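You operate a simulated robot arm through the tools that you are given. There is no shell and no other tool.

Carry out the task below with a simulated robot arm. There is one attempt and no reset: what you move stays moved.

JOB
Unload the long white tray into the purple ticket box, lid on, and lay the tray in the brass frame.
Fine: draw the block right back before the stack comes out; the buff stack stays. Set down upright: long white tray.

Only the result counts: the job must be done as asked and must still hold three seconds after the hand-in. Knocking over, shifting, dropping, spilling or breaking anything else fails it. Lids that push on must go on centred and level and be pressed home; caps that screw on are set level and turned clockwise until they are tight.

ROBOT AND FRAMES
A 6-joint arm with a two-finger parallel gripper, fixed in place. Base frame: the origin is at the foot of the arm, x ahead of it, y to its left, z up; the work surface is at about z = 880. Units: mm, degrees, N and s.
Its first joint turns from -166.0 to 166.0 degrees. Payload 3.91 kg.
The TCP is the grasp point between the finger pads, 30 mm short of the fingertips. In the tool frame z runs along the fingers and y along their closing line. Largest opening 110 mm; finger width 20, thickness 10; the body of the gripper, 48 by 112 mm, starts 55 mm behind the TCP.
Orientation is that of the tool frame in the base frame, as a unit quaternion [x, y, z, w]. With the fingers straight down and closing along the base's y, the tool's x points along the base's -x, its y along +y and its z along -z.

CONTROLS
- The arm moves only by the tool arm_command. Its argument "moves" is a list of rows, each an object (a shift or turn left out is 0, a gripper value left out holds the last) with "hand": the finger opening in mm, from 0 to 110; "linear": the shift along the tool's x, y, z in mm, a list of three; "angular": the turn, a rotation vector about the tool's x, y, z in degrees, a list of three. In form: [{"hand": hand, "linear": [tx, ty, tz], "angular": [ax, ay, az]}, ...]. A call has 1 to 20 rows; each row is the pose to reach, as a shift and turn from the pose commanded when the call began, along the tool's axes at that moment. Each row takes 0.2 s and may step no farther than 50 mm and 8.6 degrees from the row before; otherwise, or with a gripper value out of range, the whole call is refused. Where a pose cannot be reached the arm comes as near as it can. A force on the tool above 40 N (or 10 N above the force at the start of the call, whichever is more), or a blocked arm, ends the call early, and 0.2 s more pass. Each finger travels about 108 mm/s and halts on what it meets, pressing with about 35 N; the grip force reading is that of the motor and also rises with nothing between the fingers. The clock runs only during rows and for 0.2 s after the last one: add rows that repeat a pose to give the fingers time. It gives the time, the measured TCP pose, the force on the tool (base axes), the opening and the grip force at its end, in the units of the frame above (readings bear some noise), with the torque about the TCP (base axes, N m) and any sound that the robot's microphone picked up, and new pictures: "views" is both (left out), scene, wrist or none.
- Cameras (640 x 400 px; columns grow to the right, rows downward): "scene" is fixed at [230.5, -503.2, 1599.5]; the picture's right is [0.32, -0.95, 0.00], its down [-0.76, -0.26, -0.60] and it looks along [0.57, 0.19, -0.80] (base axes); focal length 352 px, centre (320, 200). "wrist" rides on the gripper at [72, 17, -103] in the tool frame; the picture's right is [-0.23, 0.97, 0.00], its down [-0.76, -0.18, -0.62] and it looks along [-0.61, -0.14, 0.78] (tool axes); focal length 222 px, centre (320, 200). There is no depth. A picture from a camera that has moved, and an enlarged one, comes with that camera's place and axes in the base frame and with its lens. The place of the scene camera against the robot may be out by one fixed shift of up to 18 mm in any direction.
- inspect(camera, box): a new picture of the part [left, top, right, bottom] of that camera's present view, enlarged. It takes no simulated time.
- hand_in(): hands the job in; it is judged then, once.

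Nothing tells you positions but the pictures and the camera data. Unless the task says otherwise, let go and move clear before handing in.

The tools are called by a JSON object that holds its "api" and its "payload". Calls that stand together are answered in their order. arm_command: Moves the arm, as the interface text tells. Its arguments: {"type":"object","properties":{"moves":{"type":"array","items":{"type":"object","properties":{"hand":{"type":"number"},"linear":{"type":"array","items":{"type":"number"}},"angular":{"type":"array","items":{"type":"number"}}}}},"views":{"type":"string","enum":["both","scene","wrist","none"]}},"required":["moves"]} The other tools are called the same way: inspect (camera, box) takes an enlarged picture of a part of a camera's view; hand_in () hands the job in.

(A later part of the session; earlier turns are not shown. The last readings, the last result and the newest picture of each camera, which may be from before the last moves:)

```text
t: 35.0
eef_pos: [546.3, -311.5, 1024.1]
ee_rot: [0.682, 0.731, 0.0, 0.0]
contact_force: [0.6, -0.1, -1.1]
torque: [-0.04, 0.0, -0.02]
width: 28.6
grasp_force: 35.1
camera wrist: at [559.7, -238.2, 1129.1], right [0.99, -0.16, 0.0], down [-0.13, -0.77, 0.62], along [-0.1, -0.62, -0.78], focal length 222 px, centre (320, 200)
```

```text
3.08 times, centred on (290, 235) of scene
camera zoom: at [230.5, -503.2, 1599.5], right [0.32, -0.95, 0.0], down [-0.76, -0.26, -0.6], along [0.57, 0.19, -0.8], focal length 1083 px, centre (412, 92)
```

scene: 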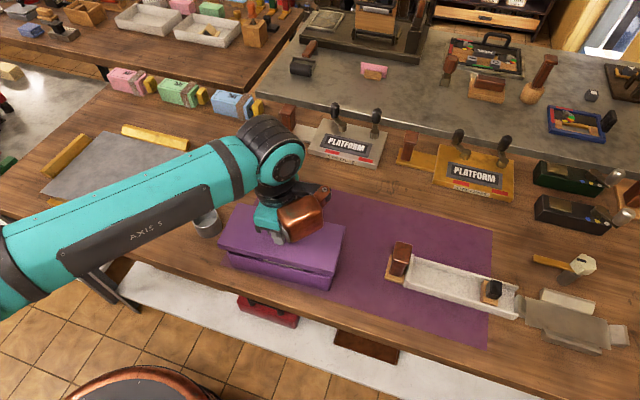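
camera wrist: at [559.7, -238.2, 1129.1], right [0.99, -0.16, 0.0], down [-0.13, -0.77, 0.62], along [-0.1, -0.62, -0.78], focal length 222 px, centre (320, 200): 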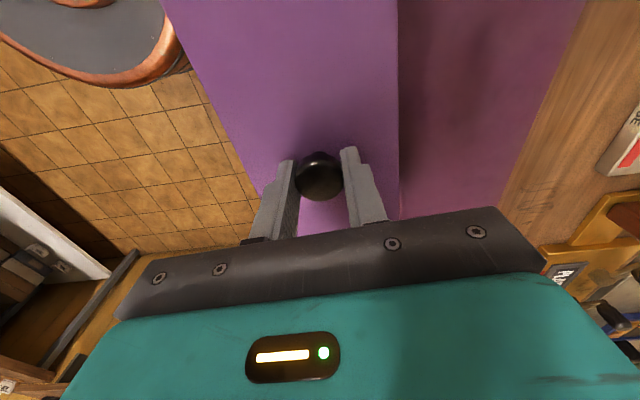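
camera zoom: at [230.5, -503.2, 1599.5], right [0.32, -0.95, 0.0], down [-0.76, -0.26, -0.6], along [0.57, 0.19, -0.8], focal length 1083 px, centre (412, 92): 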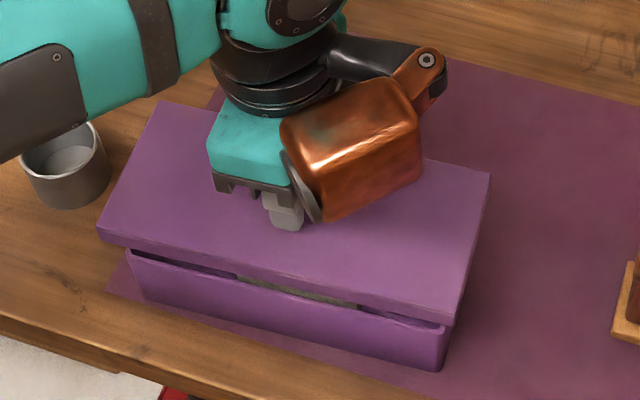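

I'll zoom the scene camera to compare lid and box edges directly.

{"api": "inspect", "payload": {"camera": "scene", "box": [210, 190, 290, 265]}}

{"api": "inspect", "payload": {"camera": "scene", "box": [290, 210, 370, 295]}}

```text
5.33 times, centred on (250, 228) of scene
camera zoom: at [230.5, -503.2, 1599.5], right [0.32, -0.95, 0.0], down [-0.76, -0.26, -0.6], along [0.57, 0.19, -0.8], focal length 1877 px, centre (693, 53)
```

zoom: 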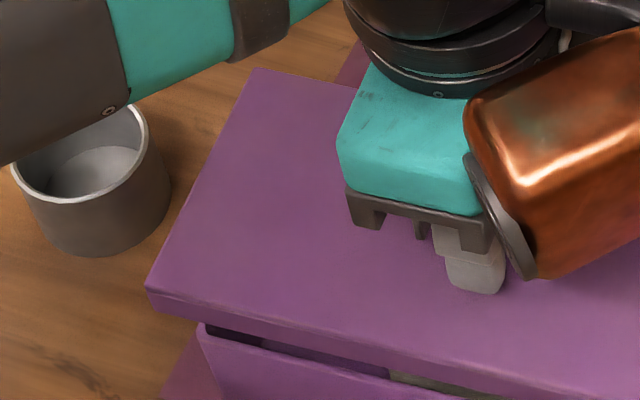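

```text
4.71 times, centred on (330, 252) of scene
camera zoom: at [230.5, -503.2, 1599.5], right [0.32, -0.95, 0.0], down [-0.76, -0.26, -0.6], along [0.57, 0.19, -0.8], focal length 1656 px, centre (273, -47)
```

zoom: 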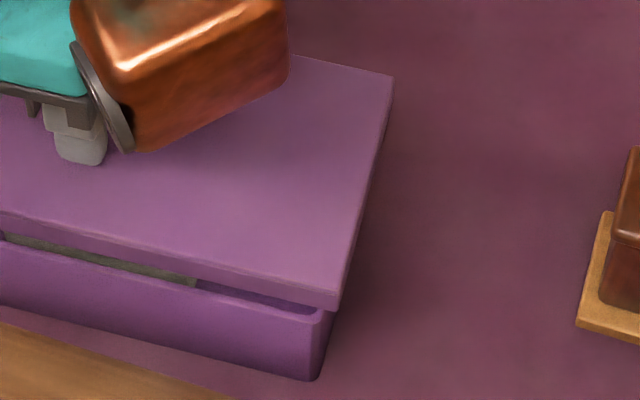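

Lid versus box from the same camera shows roughly +2 mm in x and −1 mm in y, within measurement noise. I'll make a small correction, lower to just above the rim and compare again with less parallax.

{"api": "arm_command", "payload": {"moves": [{"linear": [0.6, -1.0, 8], "angular": [0, 0, 0.2]}, {"linear": [0.6, -1.0, 16], "angular": [0, 0, 0.2]}, {"linear": [0.6, -1.0, 24], "angular": [0, 0, 0.2]}, {"linear": [0.6, -1.0, 24], "angular": [0, 0, 0.2]}]}}

{"api": "inspect", "payload": {"camera": "scene", "box": [210, 200, 290, 275]}}

{"api": "inspect", "payload": {"camera": "scene", "box": [290, 210, 370, 295]}}

{"api": "inspect", "payload": {"camera": "wrist", "box": [160, 0, 480, 240]}}

```text
t: 36.0
eef_pos: [544.8, -310.4, 1001.4]
ee_rot: [0.684, 0.729, 0.0, 0.0]
contact_force: [-0.6, 0.7, -0.4]
torque: [-0.02, -0.03, -0.01]
width: 28.9
grasp_force: 35.6
camera wrist: at [558.5, -237.4, 1105.5], right [0.99, -0.16, 0.0], down [-0.13, -0.77, 0.62], along [-0.1, -0.61, -0.78], focal length 222 px, centre (320, 200)
```

scene: 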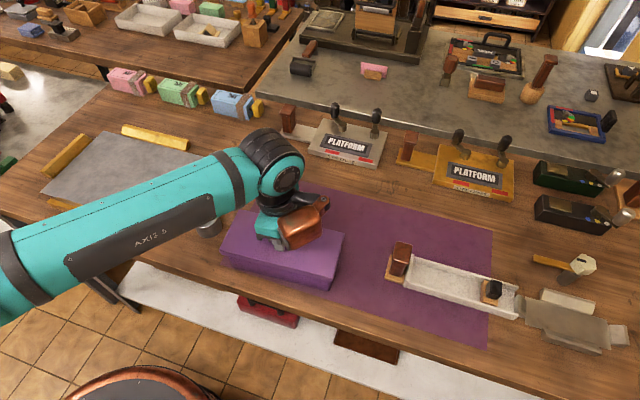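
wrist: 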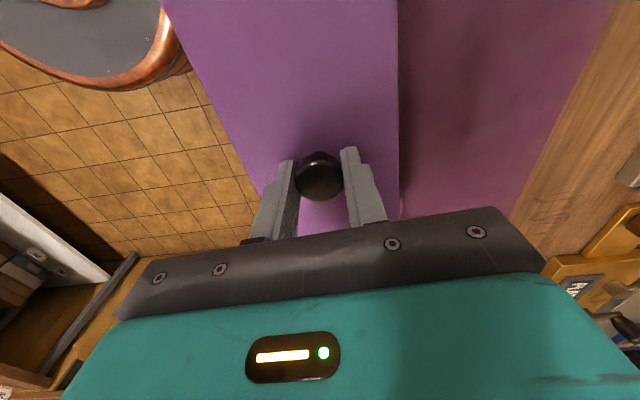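

```text
5.33 times, centred on (250, 238) of scene
camera zoom: at [230.5, -503.2, 1599.5], right [0.32, -0.95, 0.0], down [-0.76, -0.26, -0.6], along [0.57, 0.19, -0.8], focal length 1877 px, centre (693, 0)
```

zoom: 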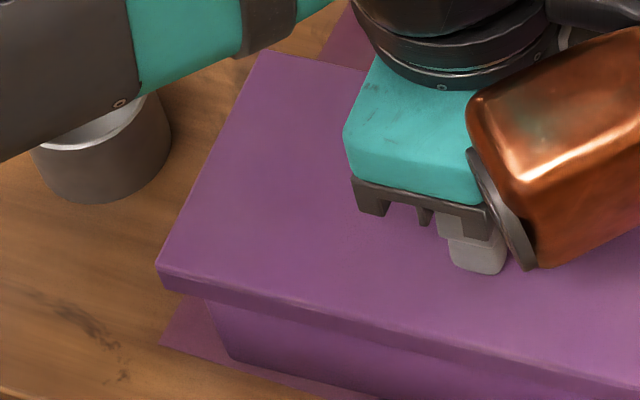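

```text
4.71 times, centred on (330, 252) of scene
camera zoom: at [230.5, -503.2, 1599.5], right [0.32, -0.95, 0.0], down [-0.76, -0.26, -0.6], along [0.57, 0.19, -0.8], focal length 1656 px, centre (273, -47)
```

zoom: 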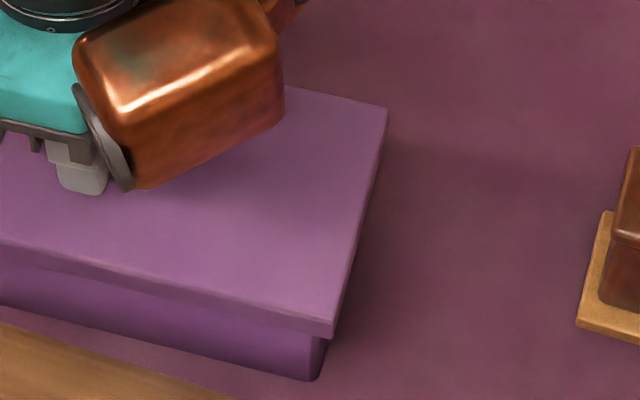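

```text
1.67 times, centred on (320, 120) of wrist
camera zoom: at [558.5, -237.4, 1105.5], right [0.99, -0.16, 0.0], down [-0.13, -0.77, 0.62], along [-0.1, -0.61, -0.78], focal length 370 px, centre (320, 333)
```

zoom: 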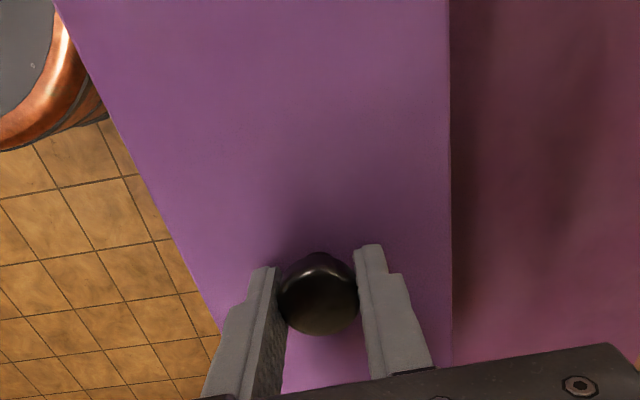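

Lid and box centres now agree within about 1 mm and the yaw matches. I'll lower the lid in small steps while watching the force.

{"api": "arm_command", "payload": {"moves": [{"linear": [0, 0, 2]}, {"linear": [0, 0, 4]}, {"linear": [0, 0, 6]}, {"linear": [0, 0, 8]}], "views": "none"}}

```text
t: 37.0
eef_pos: [545.4, -309.9, 993.6]
ee_rot: [0.684, 0.73, 0.0, -0.001]
contact_force: [-0.5, -0.9, -0.4]
torque: [0.02, 0.02, -0.04]
width: 28.3
grasp_force: 35.3
```

{"api": "arm_command", "payload": {"moves": [{"linear": [0, 0, 1.5]}, {"linear": [0, 0, 3]}, {"linear": [0, 0, 4.5]}, {"linear": [0, 0, 4.5]}], "views": "scene"}}

{"api": "inspect", "payload": {"camera": "scene", "box": [210, 190, 370, 300]}}

```text
t: 38.0
eef_pos: [546.0, -310.0, 989.6]
ee_rot: [0.684, 0.73, 0.0, 0.0]
contact_force: [-0.1, -0.6, -0.8]
torque: [0.01, -0.01, -0.02]
width: 28.3
grasp_force: 35.1
```

scene: 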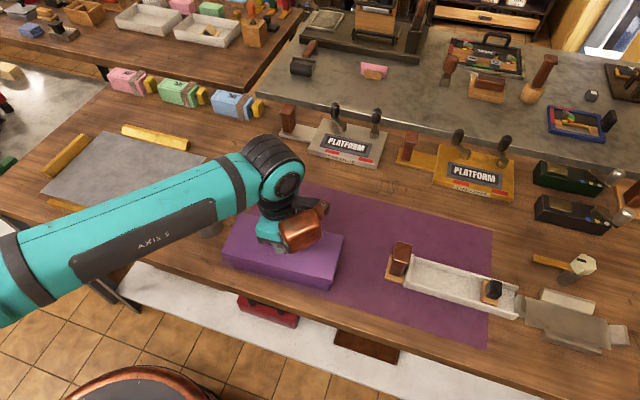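

```text
3.64 times, centred on (290, 245) of scene
camera zoom: at [230.5, -503.2, 1599.5], right [0.32, -0.95, 0.0], down [-0.76, -0.26, -0.6], along [0.57, 0.19, -0.8], focal length 1280 px, centre (429, 36)
```

zoom: 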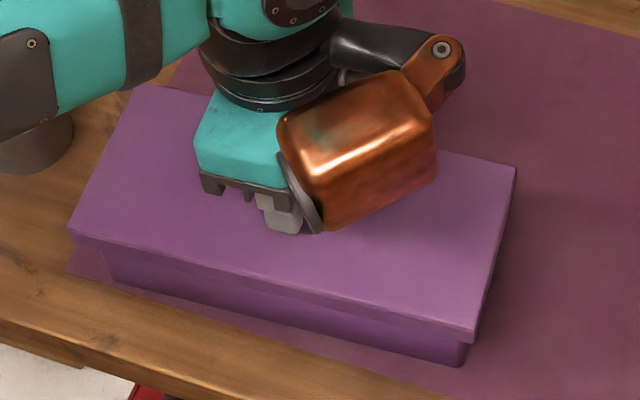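

The lid skirt has passed the rim without contact, which is good. I'll continue down.

{"api": "arm_command", "payload": {"moves": [{"linear": [0, 0, 1.5]}, {"linear": [0, 0, 3]}, {"linear": [0, 0, 4]}, {"linear": [0, 0, 4]}], "views": "none"}}

```text
t: 39.0
eef_pos: [545.3, -310.7, 984.4]
ee_rot: [0.685, 0.729, 0.0, 0.0]
contact_force: [0.1, 0.3, -0.3]
torque: [0.03, 0.0, 0.02]
width: 28.4
grasp_force: 35.0
```

{"api": "arm_command", "payload": {"moves": [{"linear": [0, 0, 1]}, {"linear": [0, 0, 2]}, {"linear": [0, 0, 3]}, {"linear": [0, 0, 3]}], "views": "none"}}

```text
t: 40.0
eef_pos: [546.2, -309.4, 982.3]
ee_rot: [0.684, 0.73, 0.0, 0.0]
contact_force: [-0.1, 0.1, -1.0]
torque: [0.02, 0.01, 0.02]
width: 28.3
grasp_force: 35.0
```

{"api": "arm_command", "payload": {"moves": [{"linear": [0, 0, 1]}, {"linear": [0, 0, 2]}, {"linear": [0, 0, 3]}, {"linear": [0, 0, 3]}], "views": "scene"}}

{"api": "inspect", "payload": {"camera": "scene", "box": [210, 190, 370, 300]}}

```text
t: 41.0
eef_pos: [545.5, -310.2, 980.6]
ee_rot: [0.684, 0.73, 0.0, 0.001]
contact_force: [4.2, -1.2, 27.6]
torque: [0.03, -0.1, 0.0]
width: 28.2
grasp_force: 35.4
```

scene: 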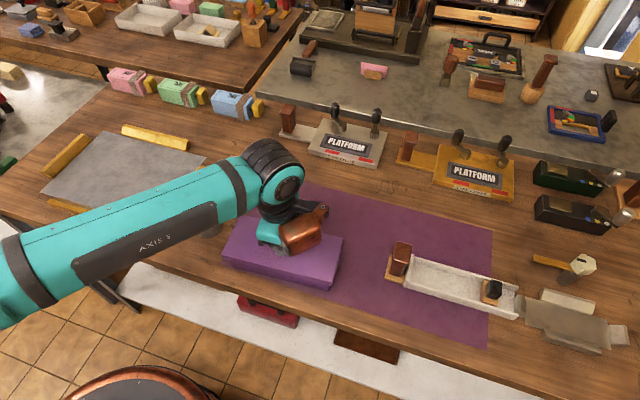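

```text
3.64 times, centred on (290, 245) of scene
camera zoom: at [230.5, -503.2, 1599.5], right [0.32, -0.95, 0.0], down [-0.76, -0.26, -0.6], along [0.57, 0.19, -0.8], focal length 1280 px, centre (429, 36)
```

zoom: 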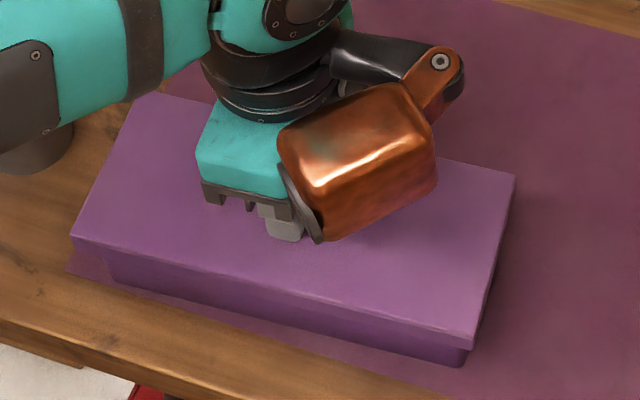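

Contact at about 28 N with the lid overlapping the rim by roughly 15 mm. I'll press a bit more to confirm it's home.

{"api": "arm_command", "payload": {"moves": [{"linear": [0, 0, 0.5]}, {"linear": [0, 0, 1]}, {"linear": [0, 0, 1]}], "views": "wrist"}}

{"api": "inspect", "payload": {"camera": "scene", "box": [210, 200, 290, 275]}}

{"api": "inspect", "payload": {"camera": "scene", "box": [290, 210, 370, 295]}}

```text
t: 41.6
eef_pos: [545.0, -310.7, 980.9]
ee_rot: [0.684, 0.73, -0.001, 0.001]
contact_force: [-0.3, 3.7, 10.1]
torque: [0.22, 0.19, -0.01]
width: 28.5
grasp_force: 35.4
stopped in row 3: the force on the tool passed its limit at 41 N (the readings are from after the stop); the commanded pose is now the measured one
camera wrist: at [558.2, -236.8, 1083.7], right [0.99, -0.16, 0.0], down [-0.13, -0.77, 0.62], along [-0.1, -0.62, -0.78], focal length 222 px, centre (320, 200)
```

wrist: 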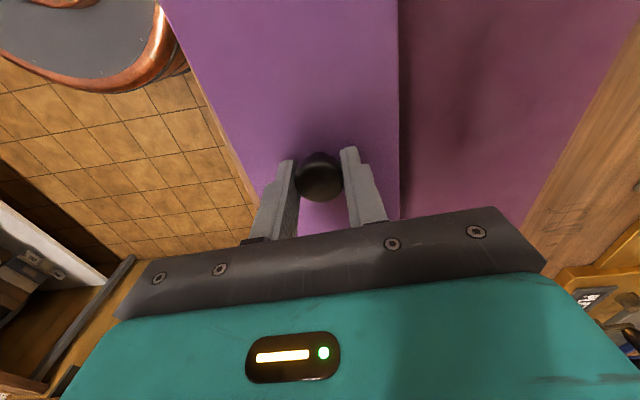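

```text
5.33 times, centred on (250, 238) of scene
camera zoom: at [230.5, -503.2, 1599.5], right [0.32, -0.95, 0.0], down [-0.76, -0.26, -0.6], along [0.57, 0.19, -0.8], focal length 1877 px, centre (693, 0)
```

zoom: 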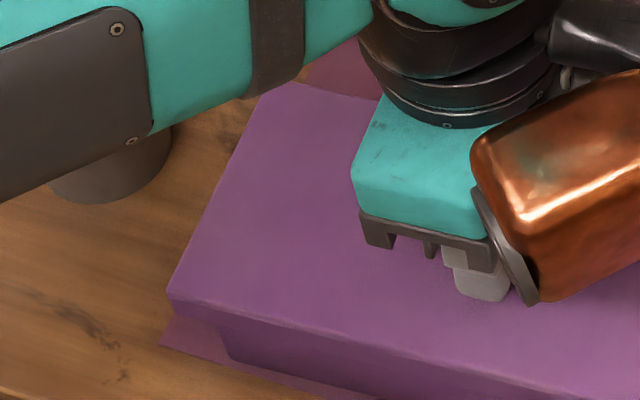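

```text
4.71 times, centred on (330, 252) of scene
camera zoom: at [230.5, -503.2, 1599.5], right [0.32, -0.95, 0.0], down [-0.76, -0.26, -0.6], along [0.57, 0.19, -0.8], focal length 1656 px, centre (273, -47)
```

zoom: 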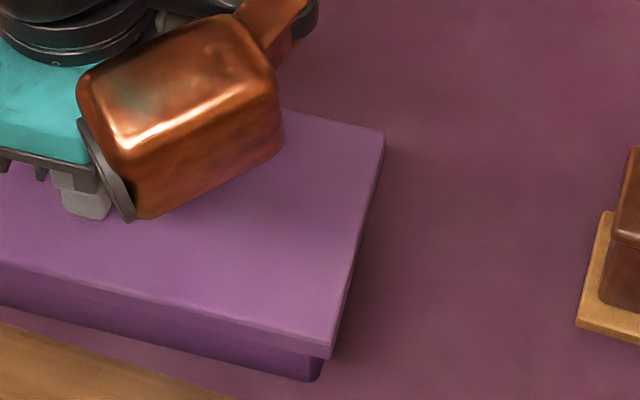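

It held at 41 N without moving, so the lid is home. I'll release the knob and rise.

{"api": "arm_command", "payload": {"moves": [{"linear": [0, 0, -0.5], "hand": 40}, {"linear": [0, 0, -0.5], "hand": 56}, {"linear": [0, 0, -1], "hand": 60}, {"linear": [0, 0, -30]}, {"linear": [0, 0, -75]}, {"linear": [0, 0, -120]}, {"linear": [0, 0, -160]}, {"linear": [0, 0, -160]}]}}

{"api": "inspect", "payload": {"camera": "scene", "box": [210, 190, 370, 300]}}

{"api": "inspect", "payload": {"camera": "wrist", "box": [160, 0, 480, 240]}}

```text
t: 43.4
eef_pos: [545.0, -309.0, 1139.8]
ee_rot: [0.684, 0.73, 0.0, 0.002]
contact_force: [0.4, -0.2, 0.5]
torque: [0.0, 0.02, 0.03]
width: 59.8
grasp_force: 0.2
camera wrist: at [558.3, -236.2, 1243.7], right [0.99, -0.16, 0.0], down [-0.13, -0.77, 0.62], along [-0.1, -0.62, -0.78], focal length 222 px, centre (320, 200)
```

scene: 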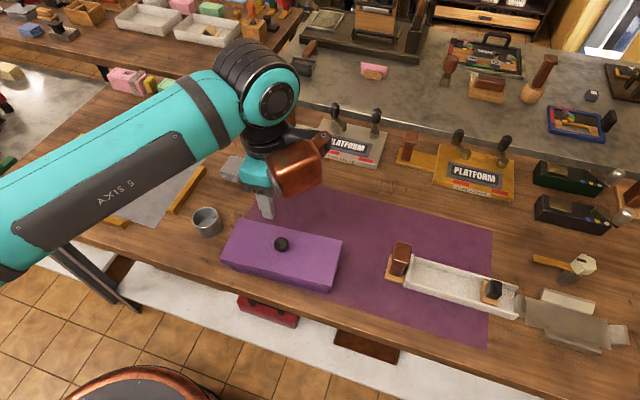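
wrist: 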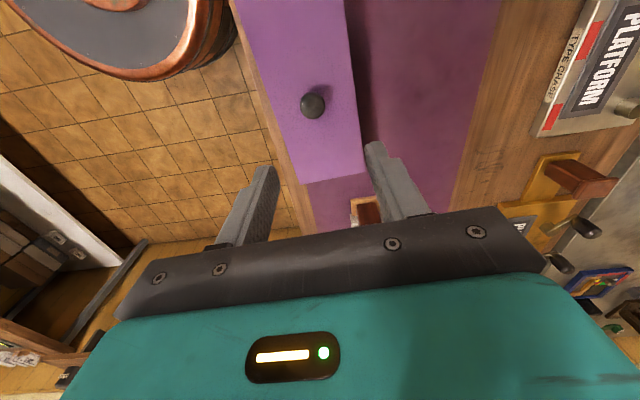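

```text
3.64 times, centred on (290, 245) of scene
camera zoom: at [230.5, -503.2, 1599.5], right [0.32, -0.95, 0.0], down [-0.76, -0.26, -0.6], along [0.57, 0.19, -0.8], focal length 1280 px, centre (429, 36)
```

zoom: 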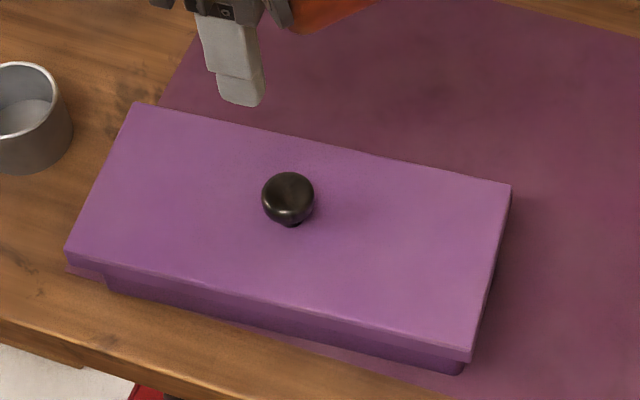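

```text
1.67 times, centred on (320, 120) of wrist
camera zoom: at [558.3, -236.2, 1243.7], right [0.99, -0.16, 0.0], down [-0.13, -0.77, 0.62], along [-0.1, -0.62, -0.78], focal length 370 px, centre (320, 333)
```

zoom: 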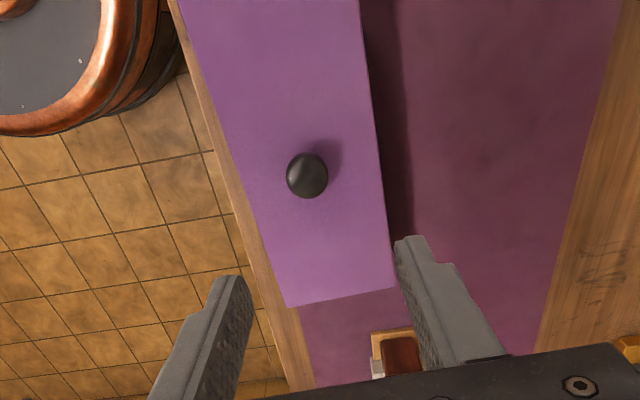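

The lid seems to have settled a little lower after release. I'll measure it carefully to check level, centring and depth.

{"api": "inspect", "payload": {"camera": "scene", "box": [210, 200, 290, 275]}}

{"api": "inspect", "payload": {"camera": "scene", "box": [290, 210, 370, 295]}}

{"api": "inspect", "payload": {"camera": "wrist", "box": [280, 120, 400, 200]}}

{"api": "inspect", "payload": {"camera": "wrist", "box": [220, 0, 380, 110]}}

```text
5.33 times, centred on (250, 238) of scene
camera zoom: at [230.5, -503.2, 1599.5], right [0.32, -0.95, 0.0], down [-0.76, -0.26, -0.6], along [0.57, 0.19, -0.8], focal length 1877 px, centre (693, 0)
```

zoom: 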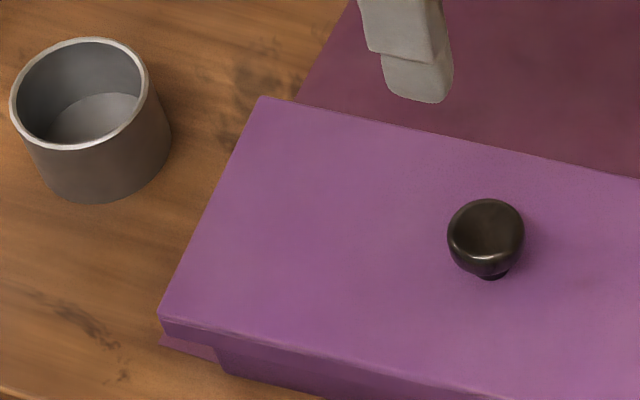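

```text
4.71 times, centred on (330, 252) of scene
camera zoom: at [230.5, -503.2, 1599.5], right [0.32, -0.95, 0.0], down [-0.76, -0.26, -0.6], along [0.57, 0.19, -0.8], focal length 1656 px, centre (273, -47)
```

zoom: 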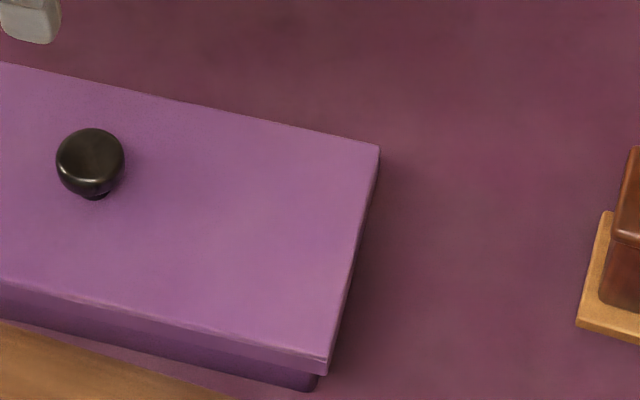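

```text
5.00 times, centred on (340, 160) of wrist
camera zoom: at [558.3, -236.2, 1243.7], right [0.99, -0.16, 0.0], down [-0.13, -0.77, 0.62], along [-0.1, -0.62, -0.78], focal length 1111 px, centre (220, 400)
```

zoom: 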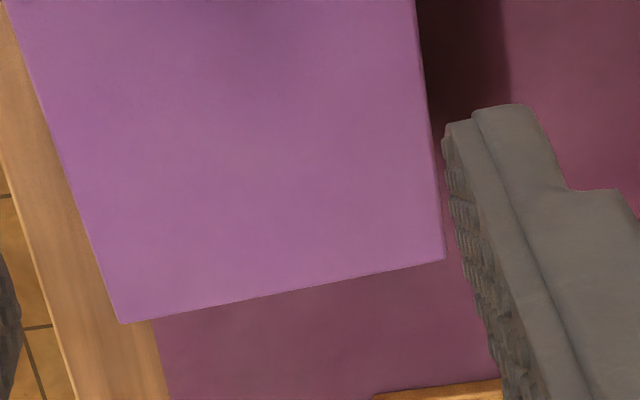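

```text
3.64 times, centred on (300, 55) of wrist
camera zoom: at [558.3, -236.2, 1243.7], right [0.99, -0.16, 0.0], down [-0.13, -0.77, 0.62], along [-0.1, -0.62, -0.78], focal length 808 px, centre (393, 727)
```

zoom: 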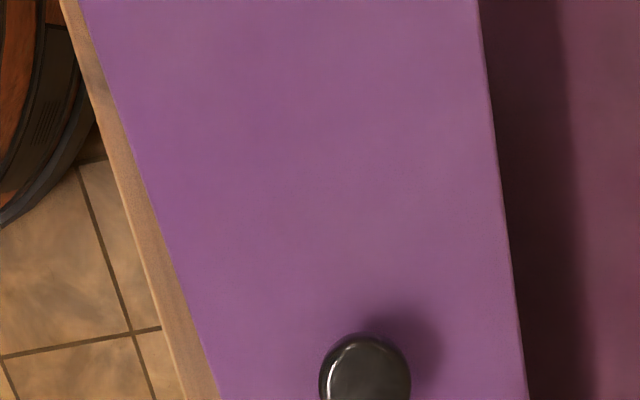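

Triangulation shows the lid top at z≈950, so it is fully home. But box and lid shifted together about 6–7 mm in −x as the fingers opened, because one tip was pressing on the lid. I need to check the lid is still centred on the box, so I'll view it from both sides.

{"api": "arm_command", "payload": {"moves": [{"linear": [5, 40, 10]}, {"linear": [10, 80, 20]}, {"linear": [15, 120, 35]}, {"linear": [20, 160, 50]}, {"linear": [25, 180, 55]}, {"linear": [25, 180, 55]}]}}

{"api": "inspect", "payload": {"camera": "wrist", "box": [40, 0, 280, 150]}}

{"api": "inspect", "payload": {"camera": "wrist", "box": [120, 100, 320, 225]}}

```text
t: 44.8
eef_pos: [723.5, -273.3, 1084.7]
ee_rot: [0.684, 0.729, -0.001, 0.001]
contact_force: [0.8, -0.7, 0.0]
torque: [-0.02, -0.01, 0.0]
width: 59.9
grasp_force: 0.2
camera wrist: at [736.3, -199.7, 1188.2], right [0.99, -0.16, 0.0], down [-0.13, -0.77, 0.62], along [-0.1, -0.62, -0.78], focal length 222 px, centre (320, 200)
```

scene: 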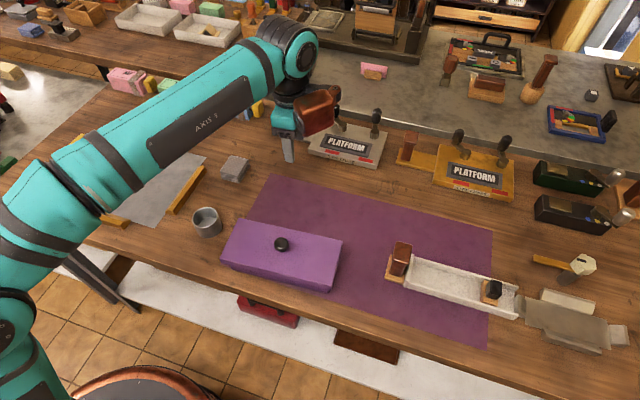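
wrist: 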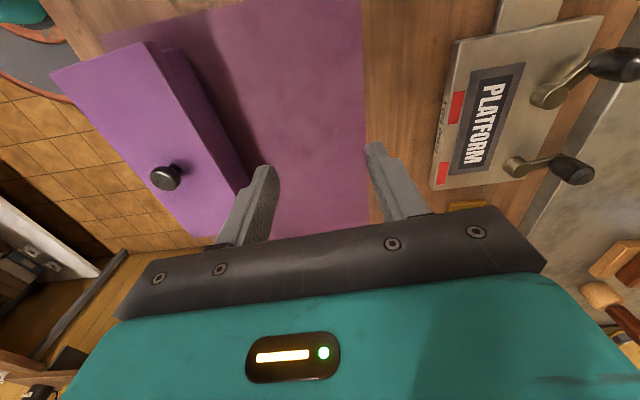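

```text
2.67 times, centred on (160, 75) of wrist
camera zoom: at [736.3, -199.7, 1188.2], right [0.99, -0.16, 0.0], down [-0.13, -0.77, 0.62], along [-0.1, -0.62, -0.78], focal length 592 px, centre (747, 533)
```

zoom: 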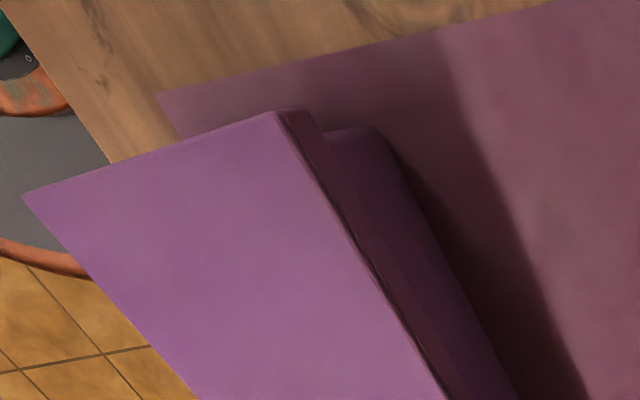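

```text
3.20 times, centred on (220, 162) of wrist
camera zoom: at [736.3, -199.7, 1188.2], right [0.99, -0.16, 0.0], down [-0.13, -0.77, 0.62], along [-0.1, -0.62, -0.78], focal length 711 px, centre (640, 320)
```

zoom: 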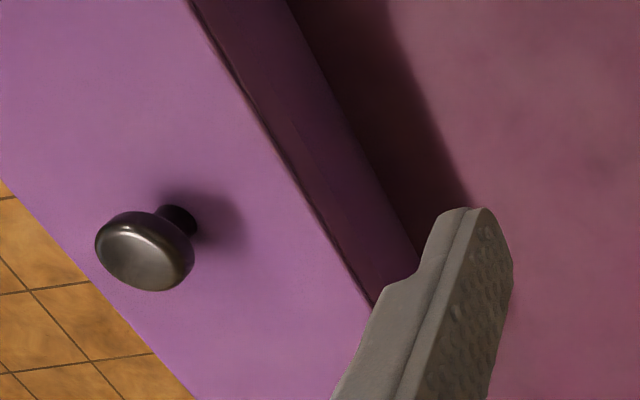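

The lid appears offset from the box by roughly 2–3 mm. I'll look from the other side to pin down the box's present position.

{"api": "arm_command", "payload": {"moves": [{"linear": [2, -45, -5]}, {"linear": [4, -90, -10]}, {"linear": [6, -135, -15]}, {"linear": [8, -180, -15]}, {"linear": [10, -225, -15]}, {"linear": [12, -270, -15]}, {"linear": [14, -310, -15]}, {"linear": [17, -345, -15]}, {"linear": [20, -365, -15]}, {"linear": [20, -365, -15]}]}}

{"api": "inspect", "payload": {"camera": "wrist", "box": [340, 0, 580, 150]}}

{"api": "inspect", "payload": {"camera": "wrist", "box": [360, 80, 560, 225]}}

```text
t: 47.0
eef_pos: [358.0, -277.7, 1098.8]
ee_rot: [0.684, 0.729, 0.0, 0.002]
contact_force: [-0.5, 0.1, 0.3]
torque: [0.02, 0.0, 0.0]
width: 60.2
grasp_force: 0.2
camera wrist: at [370.7, -203.9, 1202.9], right [0.99, -0.16, 0.0], down [-0.13, -0.77, 0.62], along [-0.1, -0.62, -0.78], focal length 222 px, centre (320, 200)
```

scene: 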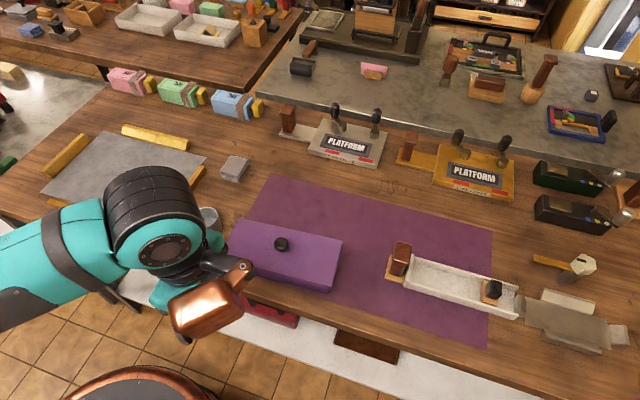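
wrist: 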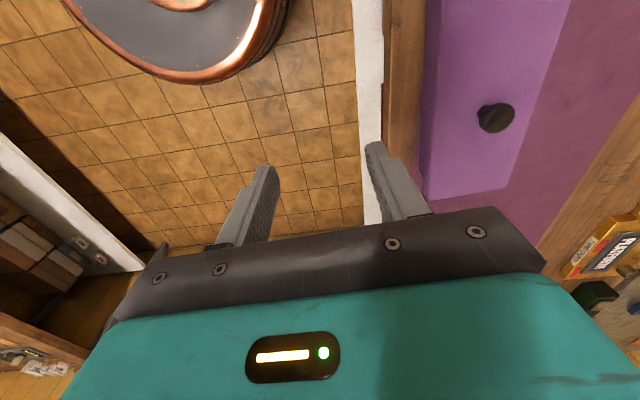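

```text
2.67 times, centred on (460, 75) of wrist
camera zoom: at [370.7, -203.9, 1202.9], right [0.99, -0.16, 0.0], down [-0.13, -0.77, 0.62], along [-0.1, -0.62, -0.78], focal length 592 px, centre (-53, 533)
```

zoom: 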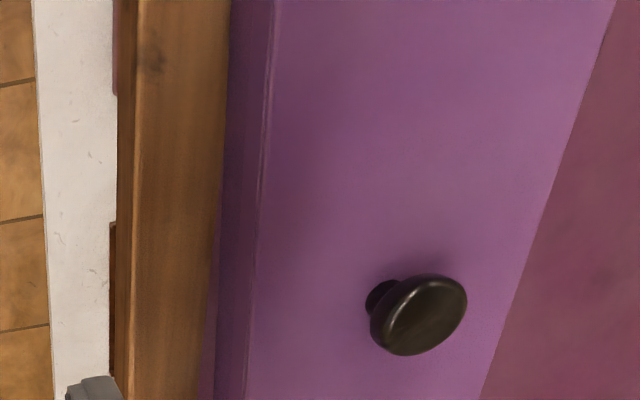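

```text
2.76 times, centred on (460, 152) of wrist
camera zoom: at [370.7, -203.9, 1202.9], right [0.99, -0.16, 0.0], down [-0.13, -0.77, 0.62], along [-0.1, -0.62, -0.78], focal length 613 px, centre (-66, 331)
```

zoom: 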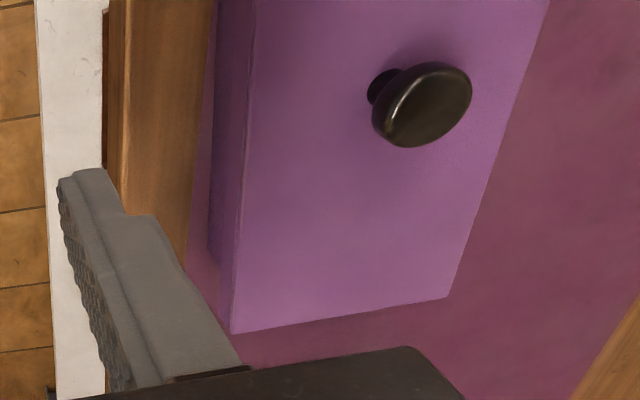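

Lid centre is about (537.4, −308.7) against a box centre of about (539.4, −309), so it's level, home and centred within measurement error; I'll leave it. Next I'll look at the brass frame from above before moving the tray.

{"api": "arm_command", "payload": {"moves": [{"linear": [36.8, 20, -4], "angular": [0, 0, 0.3], "hand": 70}, {"linear": [73.6, 40, -8], "angular": [0, 0, 0.6], "hand": 110}, {"linear": [110.4, 60, -12], "angular": [0, 0, 0.9]}, {"linear": [147, 80, -16], "angular": [0, 0, 1.2]}, {"linear": [184, 100, -20], "angular": [0, 0, 1.5]}, {"linear": [220.6, 120, -24], "angular": [0, 0, 1.8]}, {"linear": [257.4, 140, -28], "angular": [0, 0, 2.1]}, {"linear": [294, 160, -32], "angular": [0, 0, 2.4]}, {"linear": [331, 180, -36], "angular": [0, 0, 2.7]}, {"linear": [368, 200, -40], "angular": [0, 0, 3.0]}, {"linear": [404.5, 220.5, -44], "angular": [0, 0, 3.2]}, {"linear": [441, 240.5, -48], "angular": [0, 0, 3.4]}, {"linear": [478, 260.5, -52], "angular": [0, 0, 3.6]}, {"linear": [515, 280.5, -56], "angular": [0, 0, 3.7]}, {"linear": [551.7, 300.5, -60], "angular": [0, 0, 3.7]}, {"linear": [588.5, 320.6, -61], "angular": [0, 0, 3.7]}, {"linear": [588.5, 320.6, -61], "angular": [0, 0, 3.7]}]}}

{"api": "inspect", "payload": {"camera": "wrist", "box": [140, 0, 500, 225]}}

{"api": "inspect", "payload": {"camera": "scene", "box": [210, 190, 370, 300]}}

```text
t: 50.6
eef_pos: [641.3, 333.8, 1160.1]
ee_rot: [0.708, 0.706, 0.0, 0.001]
contact_force: [0.0, 0.8, -0.5]
torque: [-0.01, 0.01, 0.0]
width: 110.0
grasp_force: 0.0
camera wrist: at [657.4, 403.9, 1263.9], right [0.97, -0.23, 0.0], down [-0.18, -0.76, 0.62], along [-0.14, -0.61, -0.78], focal length 222 px, centre (320, 200)
```

scene: 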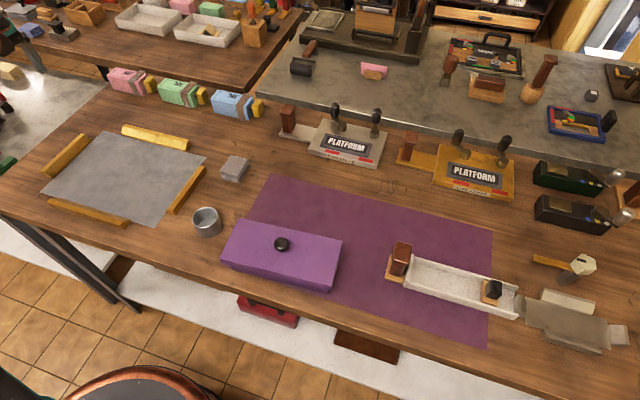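
wrist: 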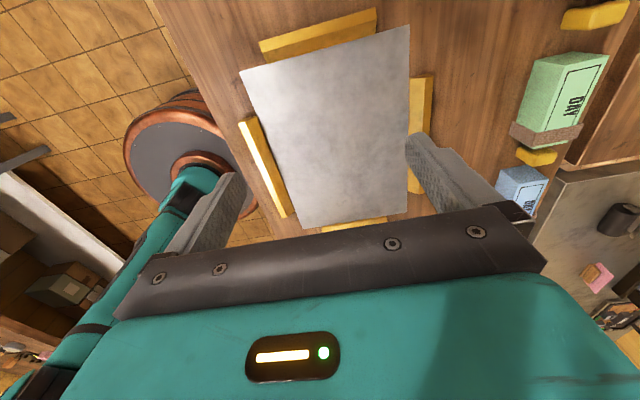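

```text
1.78 times, centred on (320, 112) of wrist
camera zoom: at [657.4, 403.9, 1263.9], right [0.97, -0.23, 0.0], down [-0.18, -0.76, 0.62], along [-0.14, -0.61, -0.78], focal length 395 px, centre (320, 356)
```

zoom: 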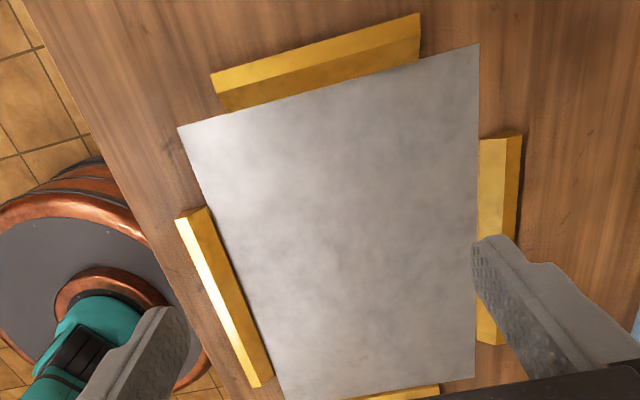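

```text
3.64 times, centred on (290, 245) of scene
camera zoom: at [230.5, -503.2, 1599.5], right [0.32, -0.95, 0.0], down [-0.76, -0.26, -0.6], along [0.57, 0.19, -0.8], focal length 1280 px, centre (429, 36)
```

zoom: 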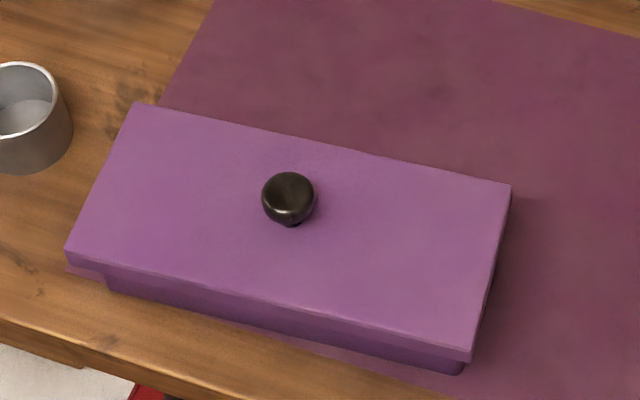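

The frame's inner area is about x 527–775, y 25–375, centred at (651, 200), and the lid sits level on the box. Now I'll travel back to the tray to pick it up by its side walls near its balance point.

{"api": "arm_command", "payload": {"moves": [{"linear": [-46, -2, 0], "hand": 110}, {"linear": [-92, -4, 0]}, {"linear": [-138, -6, 0]}, {"linear": [-184, -8, 0]}, {"linear": [-230, -10, 0]}, {"linear": [-276, -12, 0]}, {"linear": [-322, -14, 0]}, {"linear": [-368, -16, 0]}, {"linear": [-414, -18, 0]}, {"linear": [-460, -20, 0]}, {"linear": [-506, -22, 0]}, {"linear": [-552, -24, 0]}, {"linear": [-598, -26, 0]}, {"linear": [-644, -28, 0]}, {"linear": [-690, -30, 0]}, {"linear": [-736, -32, 0]}, {"linear": [-782, -34, 0]}, {"linear": [-828, -36, 5]}, {"linear": [-874, -38, 10]}, {"linear": [-915, -39, 15]}], "views": "none"}}

```text
t: 54.8
eef_pos: [600.4, -583.7, 1146.0]
ee_rot: [0.706, 0.708, -0.001, 0.002]
contact_force: [0.3, 1.2, 1.6]
torque: [-0.07, 0.02, -0.01]
width: 109.9
grasp_force: 0.0
```

{"api": "arm_command", "payload": {"moves": [{"linear": [-15, 0, 20], "hand": 110}, {"linear": [-30, 0, 40]}, {"linear": [-30, 0, 40]}]}}

{"api": "inspect", "payload": {"camera": "wrist", "box": [240, 0, 420, 112]}}

{"api": "inspect", "payload": {"camera": "wrist", "box": [240, 100, 420, 225]}}

{"api": "inspect", "payload": {"camera": "scene", "box": [380, 220, 560, 340]}}

```text
t: 55.6
eef_pos: [600.1, -615.0, 1105.2]
ee_rot: [0.707, 0.707, 0.0, 0.001]
contact_force: [0.2, -0.7, 0.2]
torque: [-0.02, -0.01, -0.02]
width: 109.9
grasp_force: 0.1
camera wrist: at [619.0, -542.0, 1208.9], right [0.97, -0.23, 0.0], down [-0.18, -0.76, 0.62], along [-0.14, -0.61, -0.78], focal length 222 px, centre (320, 200)
```

scene: 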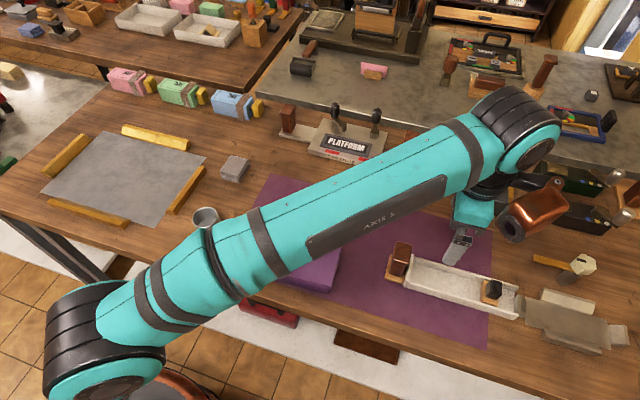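
wrist: 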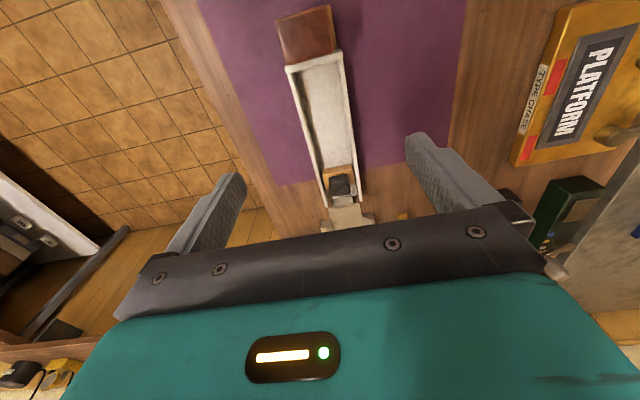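

```text
3.56 times, centred on (330, 56) of wrist
camera zoom: at [619.0, -542.0, 1208.9], right [0.97, -0.23, 0.0], down [-0.18, -0.76, 0.62], along [-0.14, -0.61, -0.78], focal length 790 px, centre (284, 712)
```

zoom: 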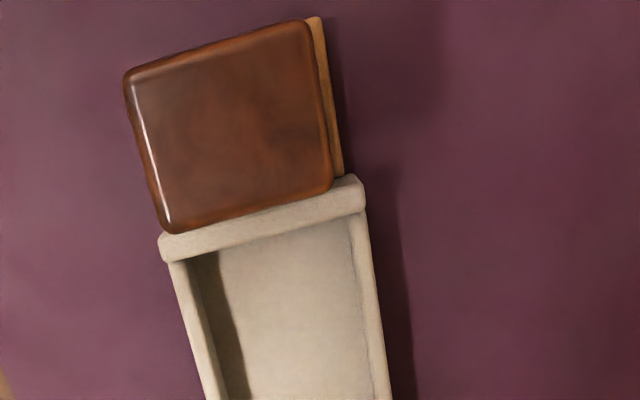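

```text
3.20 times, centred on (330, 162) of wrist
camera zoom: at [619.0, -542.0, 1208.9], right [0.97, -0.23, 0.0], down [-0.18, -0.76, 0.62], along [-0.14, -0.61, -0.78], focal length 711 px, centre (288, 320)
```

zoom: 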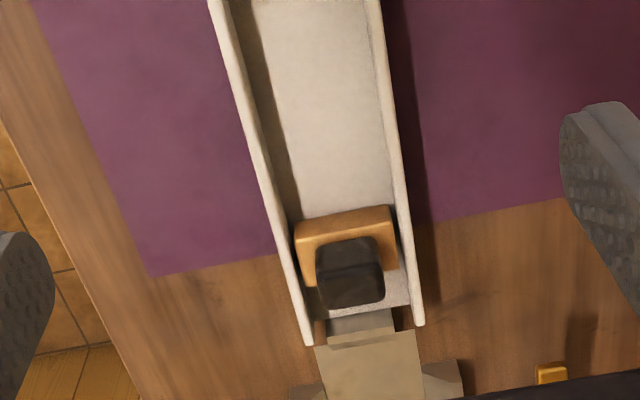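

```text
3.33 times, centred on (470, 280) of scene
camera zoom: at [230.5, -503.2, 1599.5], right [0.32, -0.95, 0.0], down [-0.76, -0.26, -0.6], along [0.57, 0.19, -0.8], focal length 1173 px, centre (-180, -67)
```

zoom: 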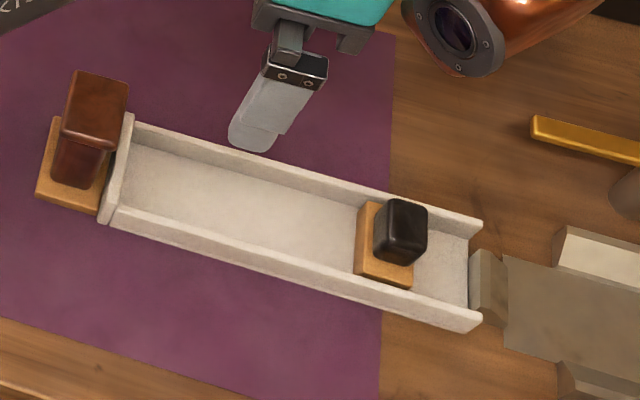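

The block is still fully back (about 60 mm of travel) and the tray hasn't moved. I'll descend with the fingers outside the tray walls near its balance point.

{"api": "arm_command", "payload": {"moves": [{"linear": [-10, 1, 40], "hand": 100}, {"linear": [-20, 2, 80]}, {"linear": [-30, 2.5, 120]}, {"linear": [-30, 2.5, 150]}, {"linear": [-30, 2.5, 150]}]}}

{"api": "inspect", "payload": {"camera": "wrist", "box": [180, 0, 500, 240]}}

{"api": "inspect", "payload": {"camera": "scene", "box": [380, 200, 560, 340]}}

```text
t: 56.8
eef_pos: [603.0, -645.1, 953.8]
ee_rot: [0.707, 0.707, 0.001, 0.002]
contact_force: [1.0, 0.2, 0.0]
torque: [0.03, 0.0, 0.0]
width: 99.9
grasp_force: 0.1
camera wrist: at [621.3, -572.9, 1058.0], right [0.97, -0.23, 0.0], down [-0.18, -0.76, 0.62], along [-0.14, -0.61, -0.78], focal length 222 px, centre (320, 200)
```

scene: 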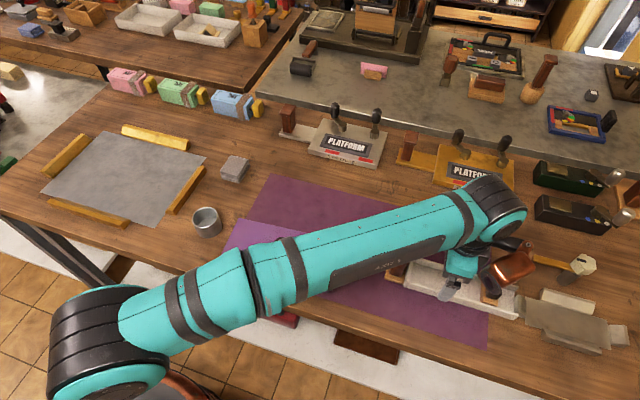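
wrist: 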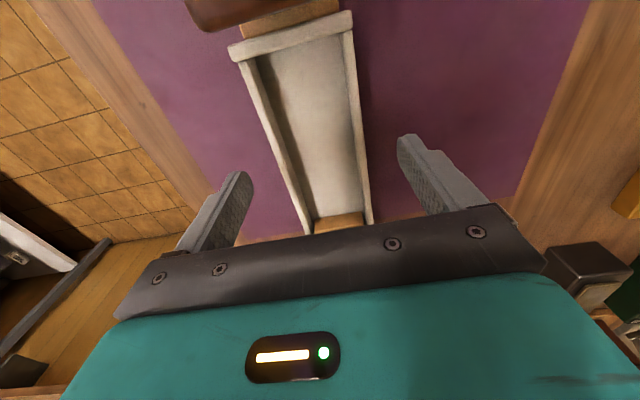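

```text
1.67 times, centred on (340, 120) of wrist
camera zoom: at [621.3, -572.9, 1058.0], right [0.97, -0.23, 0.0], down [-0.18, -0.76, 0.62], along [-0.14, -0.61, -0.78], focal length 370 px, centre (287, 333)
```

zoom: 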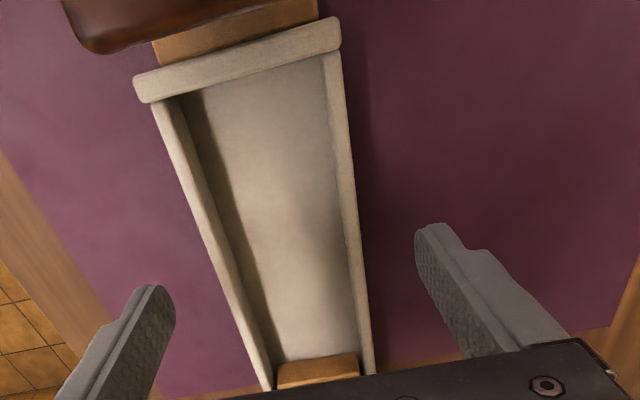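

```text
2.86 times, centred on (470, 270) of scene
camera zoom: at [230.5, -503.2, 1599.5], right [0.32, -0.95, 0.0], down [-0.76, -0.26, -0.6], along [0.57, 0.19, -0.8], focal length 1005 px, centre (-109, 0)
```

zoom: 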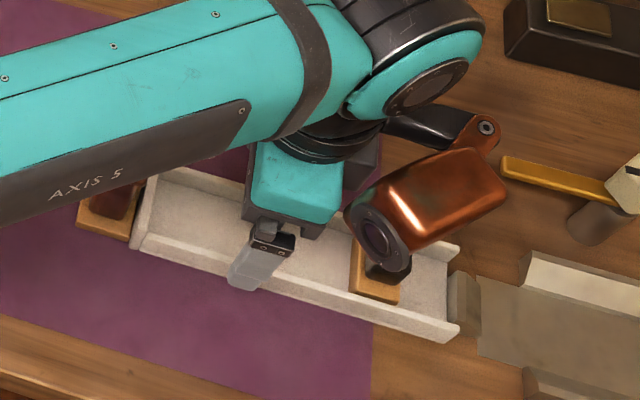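

The finger positions straddle the tray evenly and the gripper's side unit stays well above the block knob. I'll go down the rest of the way.

{"api": "arm_command", "payload": {"moves": [{"linear": [0, 0, 15], "hand": 96}, {"linear": [0, 0, 28]}, {"linear": [0, 0, 36]}, {"linear": [0, 0, 40]}, {"linear": [0, 0, 40]}]}}

{"api": "inspect", "payload": {"camera": "wrist", "box": [180, 0, 500, 240]}}

{"api": "inspect", "payload": {"camera": "scene", "box": [380, 200, 560, 340]}}

```text
t: 58.0
eef_pos: [603.1, -645.9, 915.5]
ee_rot: [0.707, 0.707, 0.0, 0.002]
contact_force: [1.1, 0.7, 0.7]
torque: [0.0, -0.03, 0.01]
width: 96.1
grasp_force: 0.1
camera wrist: at [621.4, -572.5, 1018.7], right [0.97, -0.23, 0.0], down [-0.18, -0.76, 0.62], along [-0.14, -0.61, -0.78], focal length 222 px, centre (320, 200)
```

scene: 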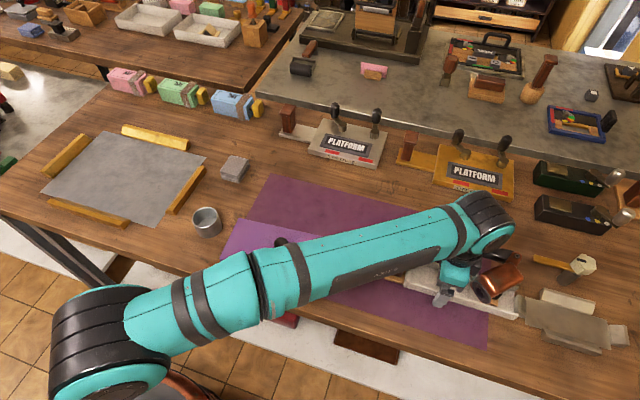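
wrist: 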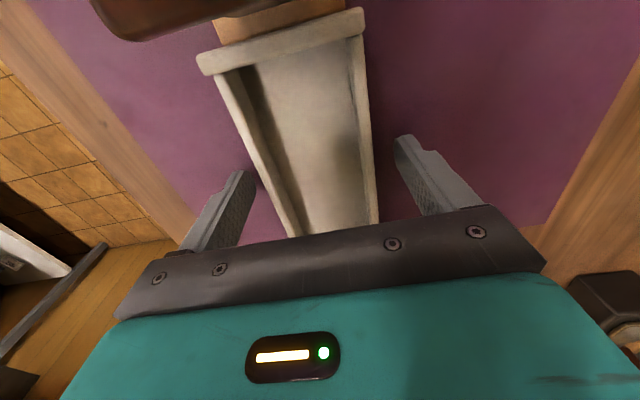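

```text
1.67 times, centred on (340, 120) of wrist
camera zoom: at [621.4, -572.5, 1018.7], right [0.97, -0.23, 0.0], down [-0.18, -0.76, 0.62], along [-0.14, -0.61, -0.78], focal length 370 px, centre (287, 333)
```

zoom: 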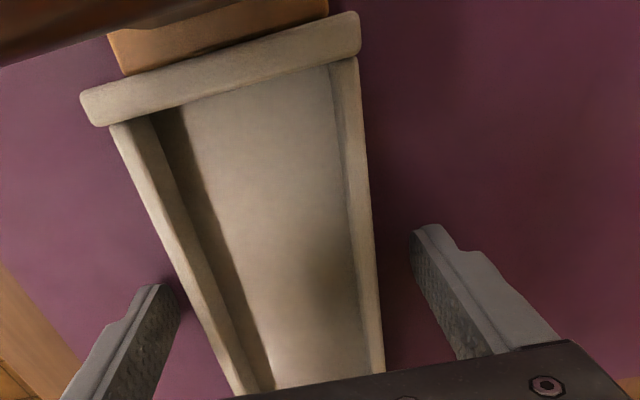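

```text
2.86 times, centred on (470, 270) of scene
camera zoom: at [230.5, -503.2, 1599.5], right [0.32, -0.95, 0.0], down [-0.76, -0.26, -0.6], along [0.57, 0.19, -0.8], focal length 1005 px, centre (-109, 0)
```

zoom: 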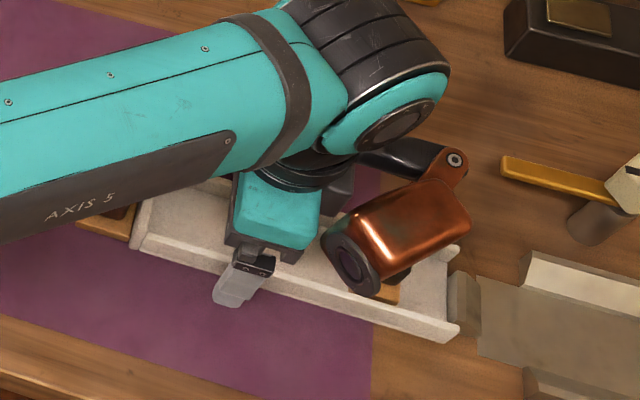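

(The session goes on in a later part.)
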